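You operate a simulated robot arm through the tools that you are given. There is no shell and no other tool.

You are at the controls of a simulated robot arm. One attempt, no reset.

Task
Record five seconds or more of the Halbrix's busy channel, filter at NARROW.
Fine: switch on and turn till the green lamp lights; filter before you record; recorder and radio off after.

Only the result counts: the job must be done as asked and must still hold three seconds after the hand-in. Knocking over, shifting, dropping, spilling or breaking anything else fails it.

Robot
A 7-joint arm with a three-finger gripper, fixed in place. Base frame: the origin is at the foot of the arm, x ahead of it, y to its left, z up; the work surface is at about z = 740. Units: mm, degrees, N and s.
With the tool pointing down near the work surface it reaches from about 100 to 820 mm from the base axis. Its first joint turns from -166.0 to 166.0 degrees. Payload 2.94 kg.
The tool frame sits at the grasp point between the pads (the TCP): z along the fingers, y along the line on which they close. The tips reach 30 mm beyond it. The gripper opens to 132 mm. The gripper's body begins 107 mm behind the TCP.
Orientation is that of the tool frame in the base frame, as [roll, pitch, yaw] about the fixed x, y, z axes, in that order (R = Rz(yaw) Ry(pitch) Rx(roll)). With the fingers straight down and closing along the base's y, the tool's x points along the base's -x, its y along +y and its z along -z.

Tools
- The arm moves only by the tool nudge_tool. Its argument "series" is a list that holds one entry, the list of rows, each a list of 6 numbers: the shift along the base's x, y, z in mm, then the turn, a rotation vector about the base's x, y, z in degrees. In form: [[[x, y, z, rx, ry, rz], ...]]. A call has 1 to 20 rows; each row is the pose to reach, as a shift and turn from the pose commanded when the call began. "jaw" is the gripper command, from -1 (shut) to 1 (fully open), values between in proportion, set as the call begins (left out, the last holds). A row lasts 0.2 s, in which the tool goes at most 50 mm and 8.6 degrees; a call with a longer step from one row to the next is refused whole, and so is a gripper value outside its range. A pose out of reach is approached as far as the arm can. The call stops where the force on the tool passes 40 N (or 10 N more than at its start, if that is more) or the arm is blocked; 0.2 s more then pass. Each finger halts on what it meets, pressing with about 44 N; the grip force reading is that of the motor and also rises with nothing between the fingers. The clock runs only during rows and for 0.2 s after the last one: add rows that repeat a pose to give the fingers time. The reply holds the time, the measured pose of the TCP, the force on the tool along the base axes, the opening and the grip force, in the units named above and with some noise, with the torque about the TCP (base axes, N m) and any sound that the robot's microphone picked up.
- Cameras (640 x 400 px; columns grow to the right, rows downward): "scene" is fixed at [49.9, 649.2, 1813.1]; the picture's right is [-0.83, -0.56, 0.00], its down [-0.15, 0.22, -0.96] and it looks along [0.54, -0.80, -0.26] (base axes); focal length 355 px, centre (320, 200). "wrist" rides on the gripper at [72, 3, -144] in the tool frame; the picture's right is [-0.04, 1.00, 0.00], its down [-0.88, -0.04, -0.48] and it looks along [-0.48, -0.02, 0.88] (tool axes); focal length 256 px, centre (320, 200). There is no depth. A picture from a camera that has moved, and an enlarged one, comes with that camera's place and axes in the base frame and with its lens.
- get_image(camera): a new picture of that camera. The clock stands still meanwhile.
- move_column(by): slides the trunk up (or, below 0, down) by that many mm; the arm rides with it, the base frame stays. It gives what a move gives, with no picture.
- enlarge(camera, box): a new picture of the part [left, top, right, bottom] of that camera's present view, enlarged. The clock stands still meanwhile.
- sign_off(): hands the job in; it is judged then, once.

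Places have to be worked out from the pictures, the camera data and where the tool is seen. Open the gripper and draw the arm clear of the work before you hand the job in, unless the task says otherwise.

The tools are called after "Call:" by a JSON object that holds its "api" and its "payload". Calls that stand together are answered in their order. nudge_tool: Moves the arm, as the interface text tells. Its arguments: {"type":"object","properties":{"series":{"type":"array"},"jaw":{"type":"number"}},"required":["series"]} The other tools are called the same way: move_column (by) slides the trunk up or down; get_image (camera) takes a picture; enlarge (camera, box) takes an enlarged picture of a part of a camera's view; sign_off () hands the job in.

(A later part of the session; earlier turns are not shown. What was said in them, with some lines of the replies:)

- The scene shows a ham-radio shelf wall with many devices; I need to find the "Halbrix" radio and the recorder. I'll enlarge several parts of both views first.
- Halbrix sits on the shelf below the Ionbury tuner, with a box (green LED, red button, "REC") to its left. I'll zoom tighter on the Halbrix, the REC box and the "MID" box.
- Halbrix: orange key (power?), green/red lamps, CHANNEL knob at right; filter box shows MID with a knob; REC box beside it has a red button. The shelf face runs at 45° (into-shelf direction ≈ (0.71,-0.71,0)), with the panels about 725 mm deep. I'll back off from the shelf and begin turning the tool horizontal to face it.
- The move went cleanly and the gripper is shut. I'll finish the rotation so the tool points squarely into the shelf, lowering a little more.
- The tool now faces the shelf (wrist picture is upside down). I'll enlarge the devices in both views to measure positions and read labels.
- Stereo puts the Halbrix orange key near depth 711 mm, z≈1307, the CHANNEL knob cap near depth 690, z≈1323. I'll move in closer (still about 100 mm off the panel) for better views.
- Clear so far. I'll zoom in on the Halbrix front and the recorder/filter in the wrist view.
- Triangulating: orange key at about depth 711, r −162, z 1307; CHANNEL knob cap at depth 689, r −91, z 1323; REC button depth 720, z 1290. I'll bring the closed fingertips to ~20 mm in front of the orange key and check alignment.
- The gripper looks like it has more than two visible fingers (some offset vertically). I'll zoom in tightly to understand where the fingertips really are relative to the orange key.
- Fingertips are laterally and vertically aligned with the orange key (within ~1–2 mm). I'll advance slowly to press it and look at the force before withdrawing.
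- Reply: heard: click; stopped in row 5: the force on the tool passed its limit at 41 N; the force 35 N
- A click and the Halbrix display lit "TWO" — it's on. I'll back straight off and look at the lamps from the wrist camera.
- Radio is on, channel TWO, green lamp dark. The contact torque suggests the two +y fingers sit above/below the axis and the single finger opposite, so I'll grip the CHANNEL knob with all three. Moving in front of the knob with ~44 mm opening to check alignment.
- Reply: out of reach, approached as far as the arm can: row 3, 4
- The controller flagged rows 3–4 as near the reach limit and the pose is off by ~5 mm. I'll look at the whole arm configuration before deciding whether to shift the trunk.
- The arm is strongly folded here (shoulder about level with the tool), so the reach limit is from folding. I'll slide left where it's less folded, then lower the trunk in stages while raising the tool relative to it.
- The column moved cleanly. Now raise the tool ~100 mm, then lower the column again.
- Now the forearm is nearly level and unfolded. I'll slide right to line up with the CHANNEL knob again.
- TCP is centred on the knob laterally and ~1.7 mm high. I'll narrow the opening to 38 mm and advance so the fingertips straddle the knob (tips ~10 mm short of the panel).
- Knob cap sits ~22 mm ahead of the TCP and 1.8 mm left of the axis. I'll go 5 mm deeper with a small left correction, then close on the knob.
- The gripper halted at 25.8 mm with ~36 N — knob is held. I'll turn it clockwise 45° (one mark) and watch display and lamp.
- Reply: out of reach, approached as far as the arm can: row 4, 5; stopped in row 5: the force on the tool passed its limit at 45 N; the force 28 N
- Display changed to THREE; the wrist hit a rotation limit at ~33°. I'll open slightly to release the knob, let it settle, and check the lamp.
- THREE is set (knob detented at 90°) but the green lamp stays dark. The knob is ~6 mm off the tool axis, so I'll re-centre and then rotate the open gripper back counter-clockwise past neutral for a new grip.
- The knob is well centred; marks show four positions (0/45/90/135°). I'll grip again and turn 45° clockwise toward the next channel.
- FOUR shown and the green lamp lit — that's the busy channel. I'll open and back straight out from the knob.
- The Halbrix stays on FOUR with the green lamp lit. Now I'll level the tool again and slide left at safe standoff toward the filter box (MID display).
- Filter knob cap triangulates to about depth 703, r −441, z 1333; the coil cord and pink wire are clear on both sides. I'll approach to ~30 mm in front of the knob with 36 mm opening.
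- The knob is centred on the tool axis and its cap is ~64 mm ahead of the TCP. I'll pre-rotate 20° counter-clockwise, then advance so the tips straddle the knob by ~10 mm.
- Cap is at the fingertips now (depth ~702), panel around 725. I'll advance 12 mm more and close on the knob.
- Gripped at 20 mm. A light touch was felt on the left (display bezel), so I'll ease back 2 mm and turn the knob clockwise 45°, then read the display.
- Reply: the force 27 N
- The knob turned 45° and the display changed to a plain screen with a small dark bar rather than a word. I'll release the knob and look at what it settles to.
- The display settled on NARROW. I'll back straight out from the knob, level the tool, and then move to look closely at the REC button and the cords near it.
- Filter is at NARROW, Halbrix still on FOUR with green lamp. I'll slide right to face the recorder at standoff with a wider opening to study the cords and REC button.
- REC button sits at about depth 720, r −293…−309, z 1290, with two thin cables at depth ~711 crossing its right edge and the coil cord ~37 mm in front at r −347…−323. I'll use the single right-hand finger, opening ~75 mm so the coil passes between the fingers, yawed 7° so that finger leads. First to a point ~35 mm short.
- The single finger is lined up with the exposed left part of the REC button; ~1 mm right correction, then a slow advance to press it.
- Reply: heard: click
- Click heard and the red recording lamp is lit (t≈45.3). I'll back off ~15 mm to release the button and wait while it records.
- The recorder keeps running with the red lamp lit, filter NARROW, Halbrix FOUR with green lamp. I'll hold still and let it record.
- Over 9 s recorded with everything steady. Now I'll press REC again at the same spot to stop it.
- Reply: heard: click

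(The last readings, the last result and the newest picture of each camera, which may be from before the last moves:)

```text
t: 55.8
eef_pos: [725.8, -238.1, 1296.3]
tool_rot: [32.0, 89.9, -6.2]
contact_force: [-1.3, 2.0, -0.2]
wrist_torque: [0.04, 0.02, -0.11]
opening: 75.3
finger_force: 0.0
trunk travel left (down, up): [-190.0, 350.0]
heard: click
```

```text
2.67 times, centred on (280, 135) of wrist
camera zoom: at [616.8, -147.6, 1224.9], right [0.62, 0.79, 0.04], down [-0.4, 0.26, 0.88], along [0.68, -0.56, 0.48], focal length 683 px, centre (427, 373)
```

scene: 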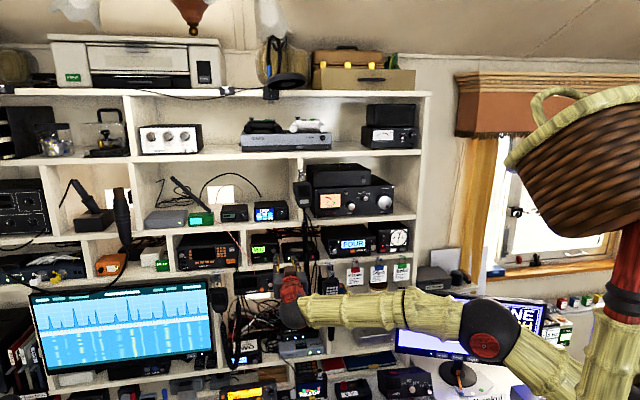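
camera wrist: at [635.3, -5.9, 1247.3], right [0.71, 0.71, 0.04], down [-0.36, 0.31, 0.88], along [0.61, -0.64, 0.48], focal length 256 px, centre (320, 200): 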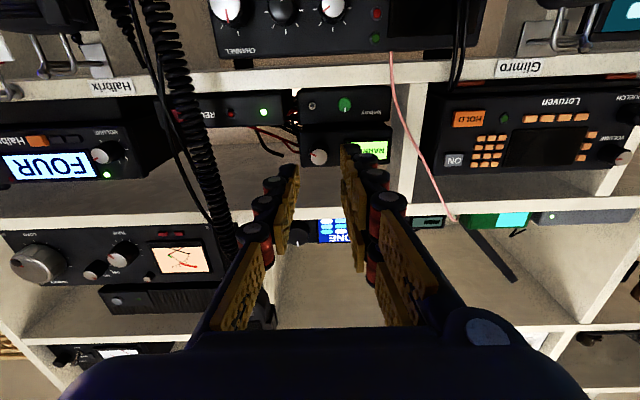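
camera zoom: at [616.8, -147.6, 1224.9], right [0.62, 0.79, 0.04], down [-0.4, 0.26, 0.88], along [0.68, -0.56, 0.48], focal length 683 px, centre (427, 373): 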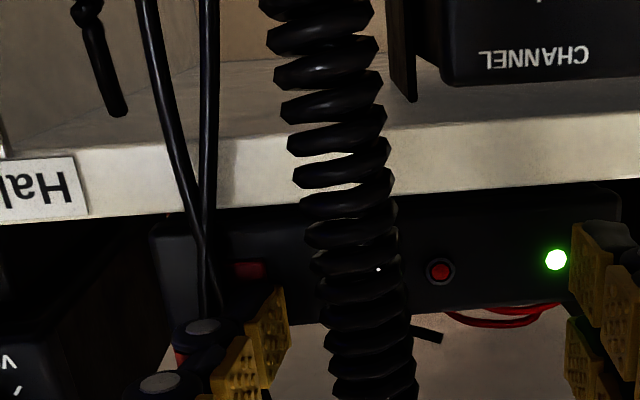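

Click, red lamp out: recording stopped. I'll back straight out from between the cords, then check the recorder stays off.

Call:
{"api": "nudge_tool", "payload": {"series": [[[-5, 5, 0, 0, 0, 0], [-15, 15, 0, 0, 0, 0], [-35, 35, 0, 0, 0, 0], [-60, 60, 0, 0, 0, 0], [-80, 80, 0, 0, 0, 0], [-80, 80, 0, 0, 0, 0]]]}}

Call:
{"api": "enlarge", "payload": {"camera": "scene", "box": [240, 215, 400, 275]}}

Call:
{"api": "get_image", "payload": {"camera": "wrist"}}

```text
t: 57.2
eef_pos: [647.9, -159.1, 1296.4]
tool_rot: [23.8, 89.9, -14.3]
contact_force: [-0.7, 0.2, 0.0]
wrist_torque: [0.0, 0.01, 0.02]
opening: 74.9
finger_force: 0.0
trunk travel left (down, up): [-190.0, 350.0]
```

```text
4.00 times, centred on (320, 245) of scene
camera zoom: at [49.9, 649.2, 1813.1], right [-0.83, -0.56, 0.0], down [-0.15, 0.22, -0.96], along [0.54, -0.8, -0.26], focal length 1420 px, centre (320, 20)
```

zoom: 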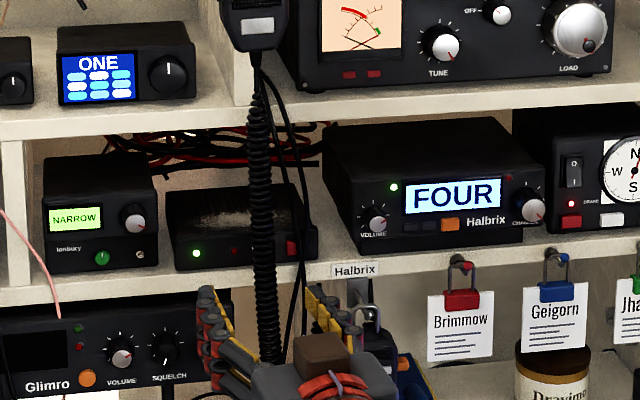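

```text
taken
camera wrist: at [537.6, -68.2, 1224.9], right [0.62, 0.79, 0.04], down [-0.4, 0.26, 0.88], along [0.68, -0.56, 0.48], focal length 256 px, centre (320, 200)
```

wrist: 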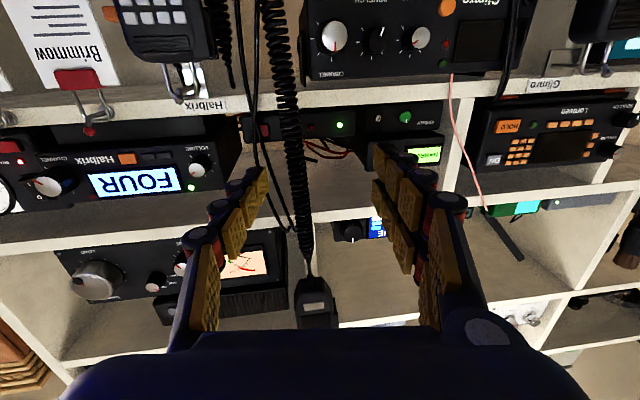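

Recorder idle again. Now to the Halbrix's power key: I'll move right at standoff, close the gripper and yaw to ~20° so the single finger leads the press.

Call:
{"api": "nudge_tool", "payload": {"series": [[[-20, -28, 1, 0, 0, 2], [-42, -56, 3, 0, 0, 5], [-64, -84, 5, 0, 0, 8], [-86, -112, 7, 0, 0, 11], [-108, -140, 7.6, 0, 0, 13], [-111.2, -152.7, 7.6, 0, 0, 13], [-111.2, -152.7, 7.6, 0, 0, 13]]], "jaw": -1}}

Call:
{"api": "enlarge", "payload": {"camera": "wrist", "box": [200, 60, 440, 210]}}

Call:
{"api": "enlarge", "payload": {"camera": "scene", "box": [315, 215, 395, 265]}}

```text
t: 58.8
eef_pos: [554.6, -279.5, 1280.1]
tool_rot: [-171.5, 84.4, 156.7]
contact_force: [-0.2, 0.5, -0.4]
wrist_torque: [0.0, 0.01, 0.01]
opening: 0.0
finger_force: 28.3
out of reach, approached as far as the arm can: row 4, 5, 6
trunk travel left (down, up): [-190.0, 350.0]
```

```text
2.67 times, centred on (320, 135) of wrist
camera zoom: at [428.8, -199.4, 1221.7], right [0.53, 0.85, 0.03], down [-0.34, 0.18, 0.92], along [0.78, -0.5, 0.39], focal length 683 px, centre (320, 373)
```

zoom: 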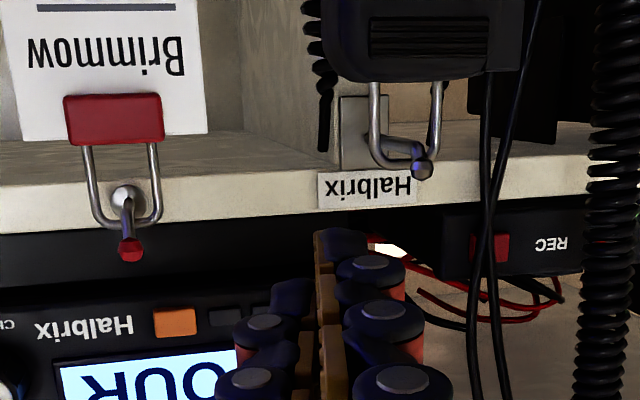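

```text
8.00 times, centred on (355, 240) of scene
camera zoom: at [49.9, 649.2, 1813.1], right [-0.83, -0.56, 0.0], down [-0.15, 0.22, -0.96], along [0.54, -0.8, -0.26], focal length 2840 px, centre (40, -120)
```

zoom: 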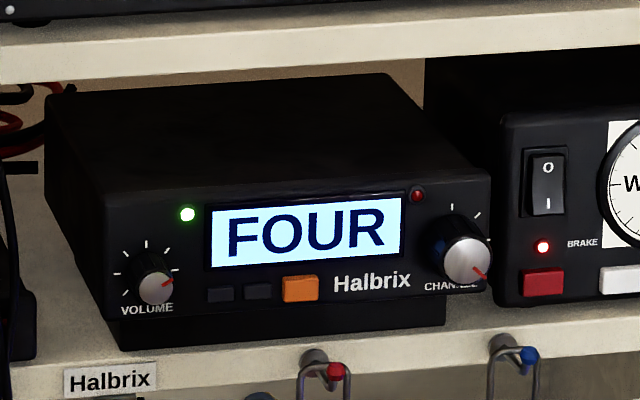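

Yaw of 20° is beyond reach here (the tool sagged and drooped), so I'll return to the square orientation, which worked before.

Call:
{"api": "nudge_tool", "payload": {"series": [[[0, 0, 0, 0, 0, -7], [0, 0, 0, 0, 0, -14], [0, 0, 0, 0, 0, -20], [0, 0, 0, 0, 0, -20], [0, 0, 0, 0, 0, -20]]]}}

Call:
{"api": "enlarge", "payload": {"camera": "wrist", "box": [200, 60, 440, 210]}}

```text
t: 60.0
eef_pos: [535.6, -312.4, 1304.6]
tool_rot: [27.1, 89.8, -18.0]
contact_force: [-0.2, 0.3, 0.2]
wrist_torque: [0.03, 0.0, 0.0]
opening: 0.0
finger_force: 28.4
out of reach, approached as far as the arm can: row 1
trunk travel left (down, up): [-190.0, 350.0]
```

```text
2.67 times, centred on (320, 135) of wrist
camera zoom: at [437.1, -208.2, 1231.8], right [0.71, 0.7, 0.04], down [-0.36, 0.31, 0.88], along [0.6, -0.64, 0.48], focal length 683 px, centre (320, 373)
```

zoom: 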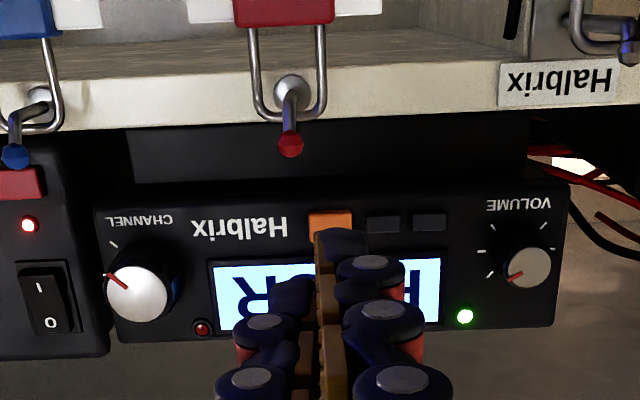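

Pose is square again; the orange key is ~4 mm left of the tool axis at the right height. I'll correct and advance to just short of contact (tips ≈ 5 mm before the key).

Call:
{"api": "nudge_tool", "payload": {"series": [[[14, -11, 0, 0, 0, 0], [28, -24, 0, 0, 0, 0], [40, -36, 0, 0, 0, 0], [48, -44, 0, 0, 0, 0], [51.9, -47.7, 0, 0, 0, 0], [51.9, -47.7, 0, 0, 0, 0]]]}}

Call:
{"api": "enlarge", "payload": {"camera": "wrist", "box": [240, 100, 400, 200]}}

Call:
{"api": "enlarge", "payload": {"camera": "scene", "box": [335, 235, 375, 260]}}

```text
t: 61.4
eef_pos: [587.8, -359.1, 1304.2]
tool_rot: [34.6, 89.9, -10.5]
contact_force: [0.4, 0.7, 0.7]
wrist_torque: [-0.03, 0.0, -0.01]
opening: 0.0
finger_force: 28.7
trunk travel left (down, up): [-190.0, 350.0]
```

```text
4.00 times, centred on (320, 150) of wrist
camera zoom: at [489.7, -255.8, 1232.5], right [0.71, 0.71, 0.04], down [-0.36, 0.31, 0.88], along [0.61, -0.64, 0.48], focal length 1024 px, centre (320, 400)
```

zoom: 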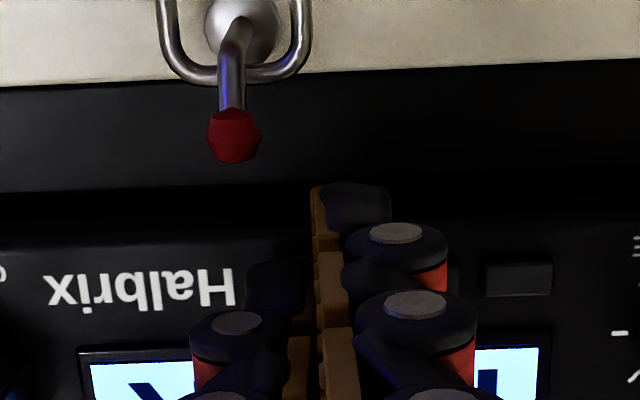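

```text
16.00 times, centred on (355, 248) of scene
camera zoom: at [49.9, 649.2, 1813.1], right [-0.83, -0.56, 0.0], down [-0.15, 0.22, -0.96], along [0.54, -0.8, -0.26], focal length 5680 px, centre (-240, -560)
```

zoom: 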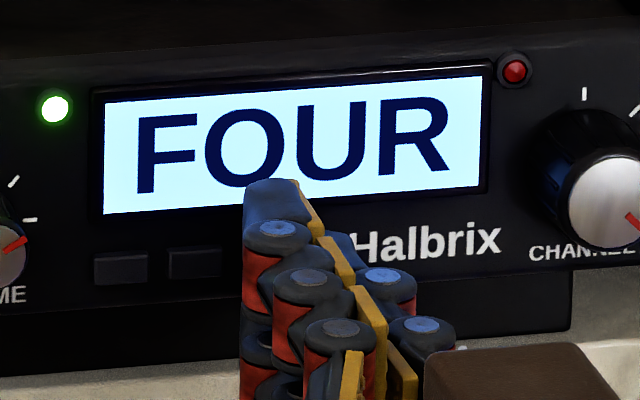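

The orange key is fully hidden behind the fingertips as in the first press. I'll advance in ~1 mm steps and stop as soon as it clicks.

Call:
{"api": "nudge_tool", "payload": {"series": [[[1.4, -1.4, 0, 0, 0, 0], [2.8, -2.8, 0, 0, 0, 0], [3.9, -3.9, 0, 0, 0, 0], [4.6, -4.6, 0, 0, 0, 0]]]}}

Call:
{"api": "enlarge", "payload": {"camera": "scene", "box": [315, 215, 395, 265]}}

```text
t: 62.4
eef_pos: [593.4, -362.4, 1304.5]
tool_rot: [28.6, 90.0, -16.5]
contact_force: [-1.5, 0.9, -1.2]
wrist_torque: [0.0, 0.0, 0.0]
opening: 6.0
finger_force: 28.9
trunk travel left (down, up): [-190.0, 350.0]
heard: click
```

```text
8.00 times, centred on (355, 240) of scene
camera zoom: at [49.9, 649.2, 1813.1], right [-0.83, -0.56, 0.0], down [-0.15, 0.22, -0.96], along [0.54, -0.8, -0.26], focal length 2840 px, centre (40, -120)
```

zoom: 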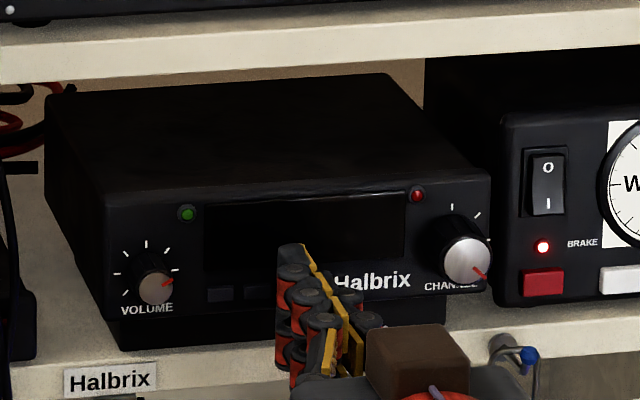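

Clicked with light force and the display went dark — radio off. I'll withdraw straight back well clear.

Call:
{"api": "nudge_tool", "payload": {"series": [[[-3, 3, 0, 0, 0, 0], [-9, 9, 0, 0, 0, 0], [-20, 20, 0, 0, 0, 0], [-40, 40, 0, 0, 0, 0], [-60, 60, 0, 0, 0, 0], [-60, 60, 0, 0, 0, 0]]]}}

Call:
{"api": "enlarge", "payload": {"camera": "scene", "box": [240, 190, 440, 300]}}

Call:
{"api": "enlarge", "payload": {"camera": "wrist", "box": [160, 50, 480, 210]}}

```text
t: 63.8
eef_pos: [531.8, -304.1, 1303.0]
tool_rot: [32.4, 90.0, -12.7]
contact_force: [0.2, 0.6, 0.8]
wrist_torque: [0.0, 0.02, -0.02]
opening: 0.0
finger_force: 29.0
trunk travel left (down, up): [-190.0, 350.0]
```

```text
3.20 times, centred on (340, 245) of scene
camera zoom: at [49.9, 649.2, 1813.1], right [-0.83, -0.56, 0.0], down [-0.15, 0.22, -0.96], along [0.54, -0.8, -0.26], focal length 1136 px, centre (256, 56)
```

zoom: 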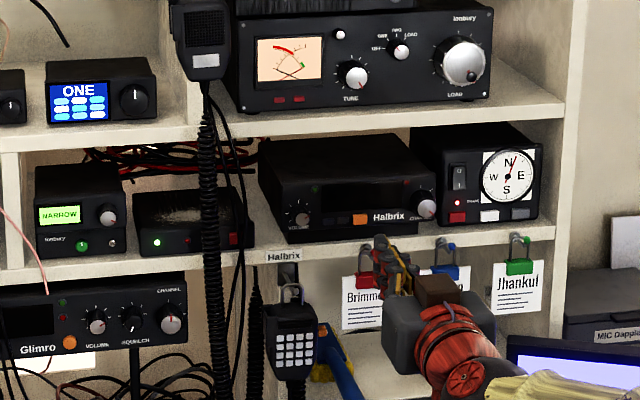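

```text
2.00 times, centred on (320, 130) of wrist
camera zoom: at [433.3, -200.3, 1231.3], right [0.71, 0.71, 0.04], down [-0.36, 0.31, 0.88], along [0.61, -0.64, 0.48], focal length 512 px, centre (320, 340)
```

zoom: 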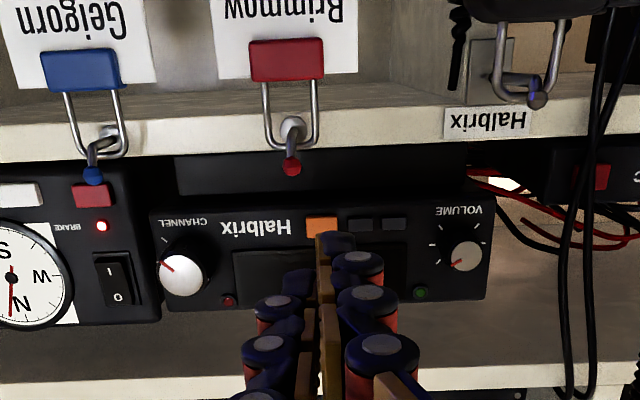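

Radio dark, recorder idle, filter at NARROW, and nothing else disturbed. I'll draw the arm back clear of the shelf and open the gripper.

Call:
{"api": "nudge_tool", "payload": {"series": [[[3, 25, 3, 0, 0, 0], [6, 50, 6, 0, 0, 0], [9, 75, 9, 0, 0, 0], [12, 100, 12, 0, 0, 0], [14.8, 115.3, 15, 0, 0, 0], [14.8, 115.3, 15, 0, 0, 0], [14.8, 115.3, 15, 0, 0, 0]]]}}

Call:
{"api": "nudge_tool", "payload": {"series": [[[0, 0, 0, 0, 0, 0], [0, 0, 0, 0, 0, 0], [0, 0, 0, 0, 0, 0], [0, 0, 0, 0, 0, 0], [0, 0, 0, 0, 0, 0], [0, 0, 0, 0, 0, 0], [0, 0, 0, 0, 0, 0], [0, 0, 0, 0, 0, 0]]], "jaw": 1}}

Call:
{"api": "get_image", "payload": {"camera": "scene"}}

Call:
{"api": "get_image", "payload": {"camera": "wrist"}}

Call:
{"api": "enlarge", "payload": {"camera": "scene", "box": [240, 200, 420, 290]}}

```text
t: 65.4
eef_pos: [547.9, -189.2, 1319.2]
tool_rot: [33.2, 89.9, -12.0]
contact_force: [-0.2, -0.3, 0.6]
wrist_torque: [0.01, 0.01, 0.02]
opening: 0.0
finger_force: 28.1
trunk travel left (down, up): [-190.0, 350.0]
```

```text
t: 67.2
eef_pos: [547.0, -188.1, 1319.8]
tool_rot: [31.7, 89.9, -13.3]
contact_force: [-0.9, 0.2, -0.3]
wrist_torque: [-0.04, -0.01, 0.04]
opening: 128.4
finger_force: 0.1
trunk travel left (down, up): [-190.0, 350.0]
```

```text
taken
```

scene: 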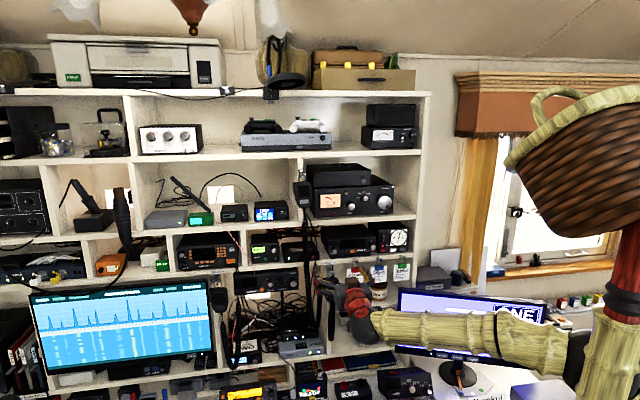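

```text
taken
camera wrist: at [449.2, -84.8, 1248.2], right [0.71, 0.71, 0.04], down [-0.36, 0.31, 0.88], along [0.61, -0.64, 0.48], focal length 256 px, centre (320, 200)
```

wrist: 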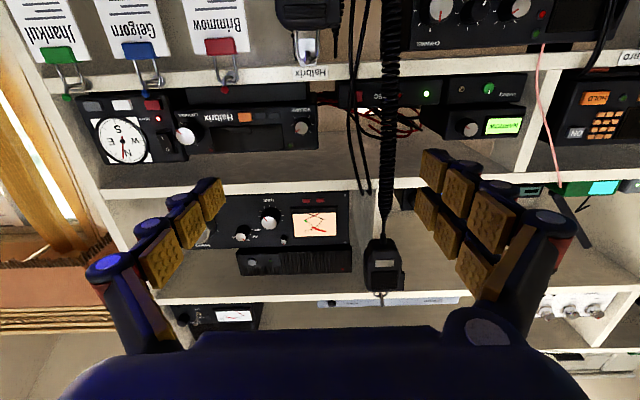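

```text
3.56 times, centred on (330, 245) of scene
camera zoom: at [49.9, 649.2, 1813.1], right [-0.83, -0.56, 0.0], down [-0.15, 0.22, -0.96], along [0.54, -0.8, -0.26], focal length 1262 px, centre (284, 40)
```

zoom: 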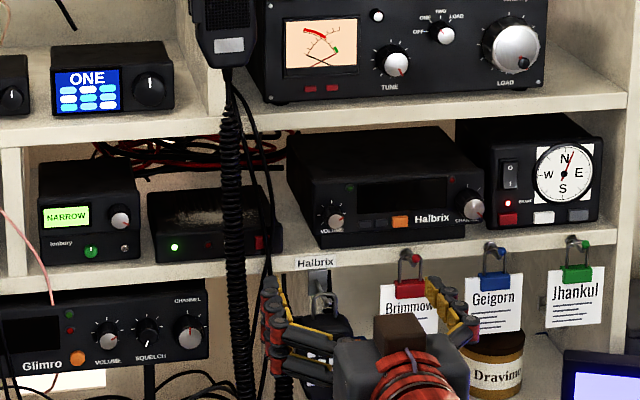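

Everything is as asked: filter NARROW, over 9 s recorded on the busy channel FOUR, recorder stopped (red lamp out), Halbrix off, gripper open and clear of the shelf. Handing in.

Call:
{"api": "sign_off", "payload": {}}

```text
The job is handed in.
```

The recording is done and the job is handed in. I recorded about 10 seconds of the Halbrix's busy channel with the filter at NARROW.

- **Busy channel:** I switched the Halbrix on and turned the channel knob. The green lamp lit on channel FOUR and stayed lit through the recording.
- **Filter:** I changed it from MID to NARROW before starting the recorder.
- **Recording:** it ran from about 45.3 s to 55.7 s on the clock, with the red lamp lit until I pressed REC again.
- **Left as:** the Halbrix is off and the recorder is stopped. I found no power switch on the recorder, so its green lamp is still on, as it was at the start.

One press was harder than intended. Switching the radio on reached 41 N and stopped that move, but the Halbrix did not appear to shift. Nothing else looked moved or knocked in the final pictures. The gripper is open and clear of the shelf.
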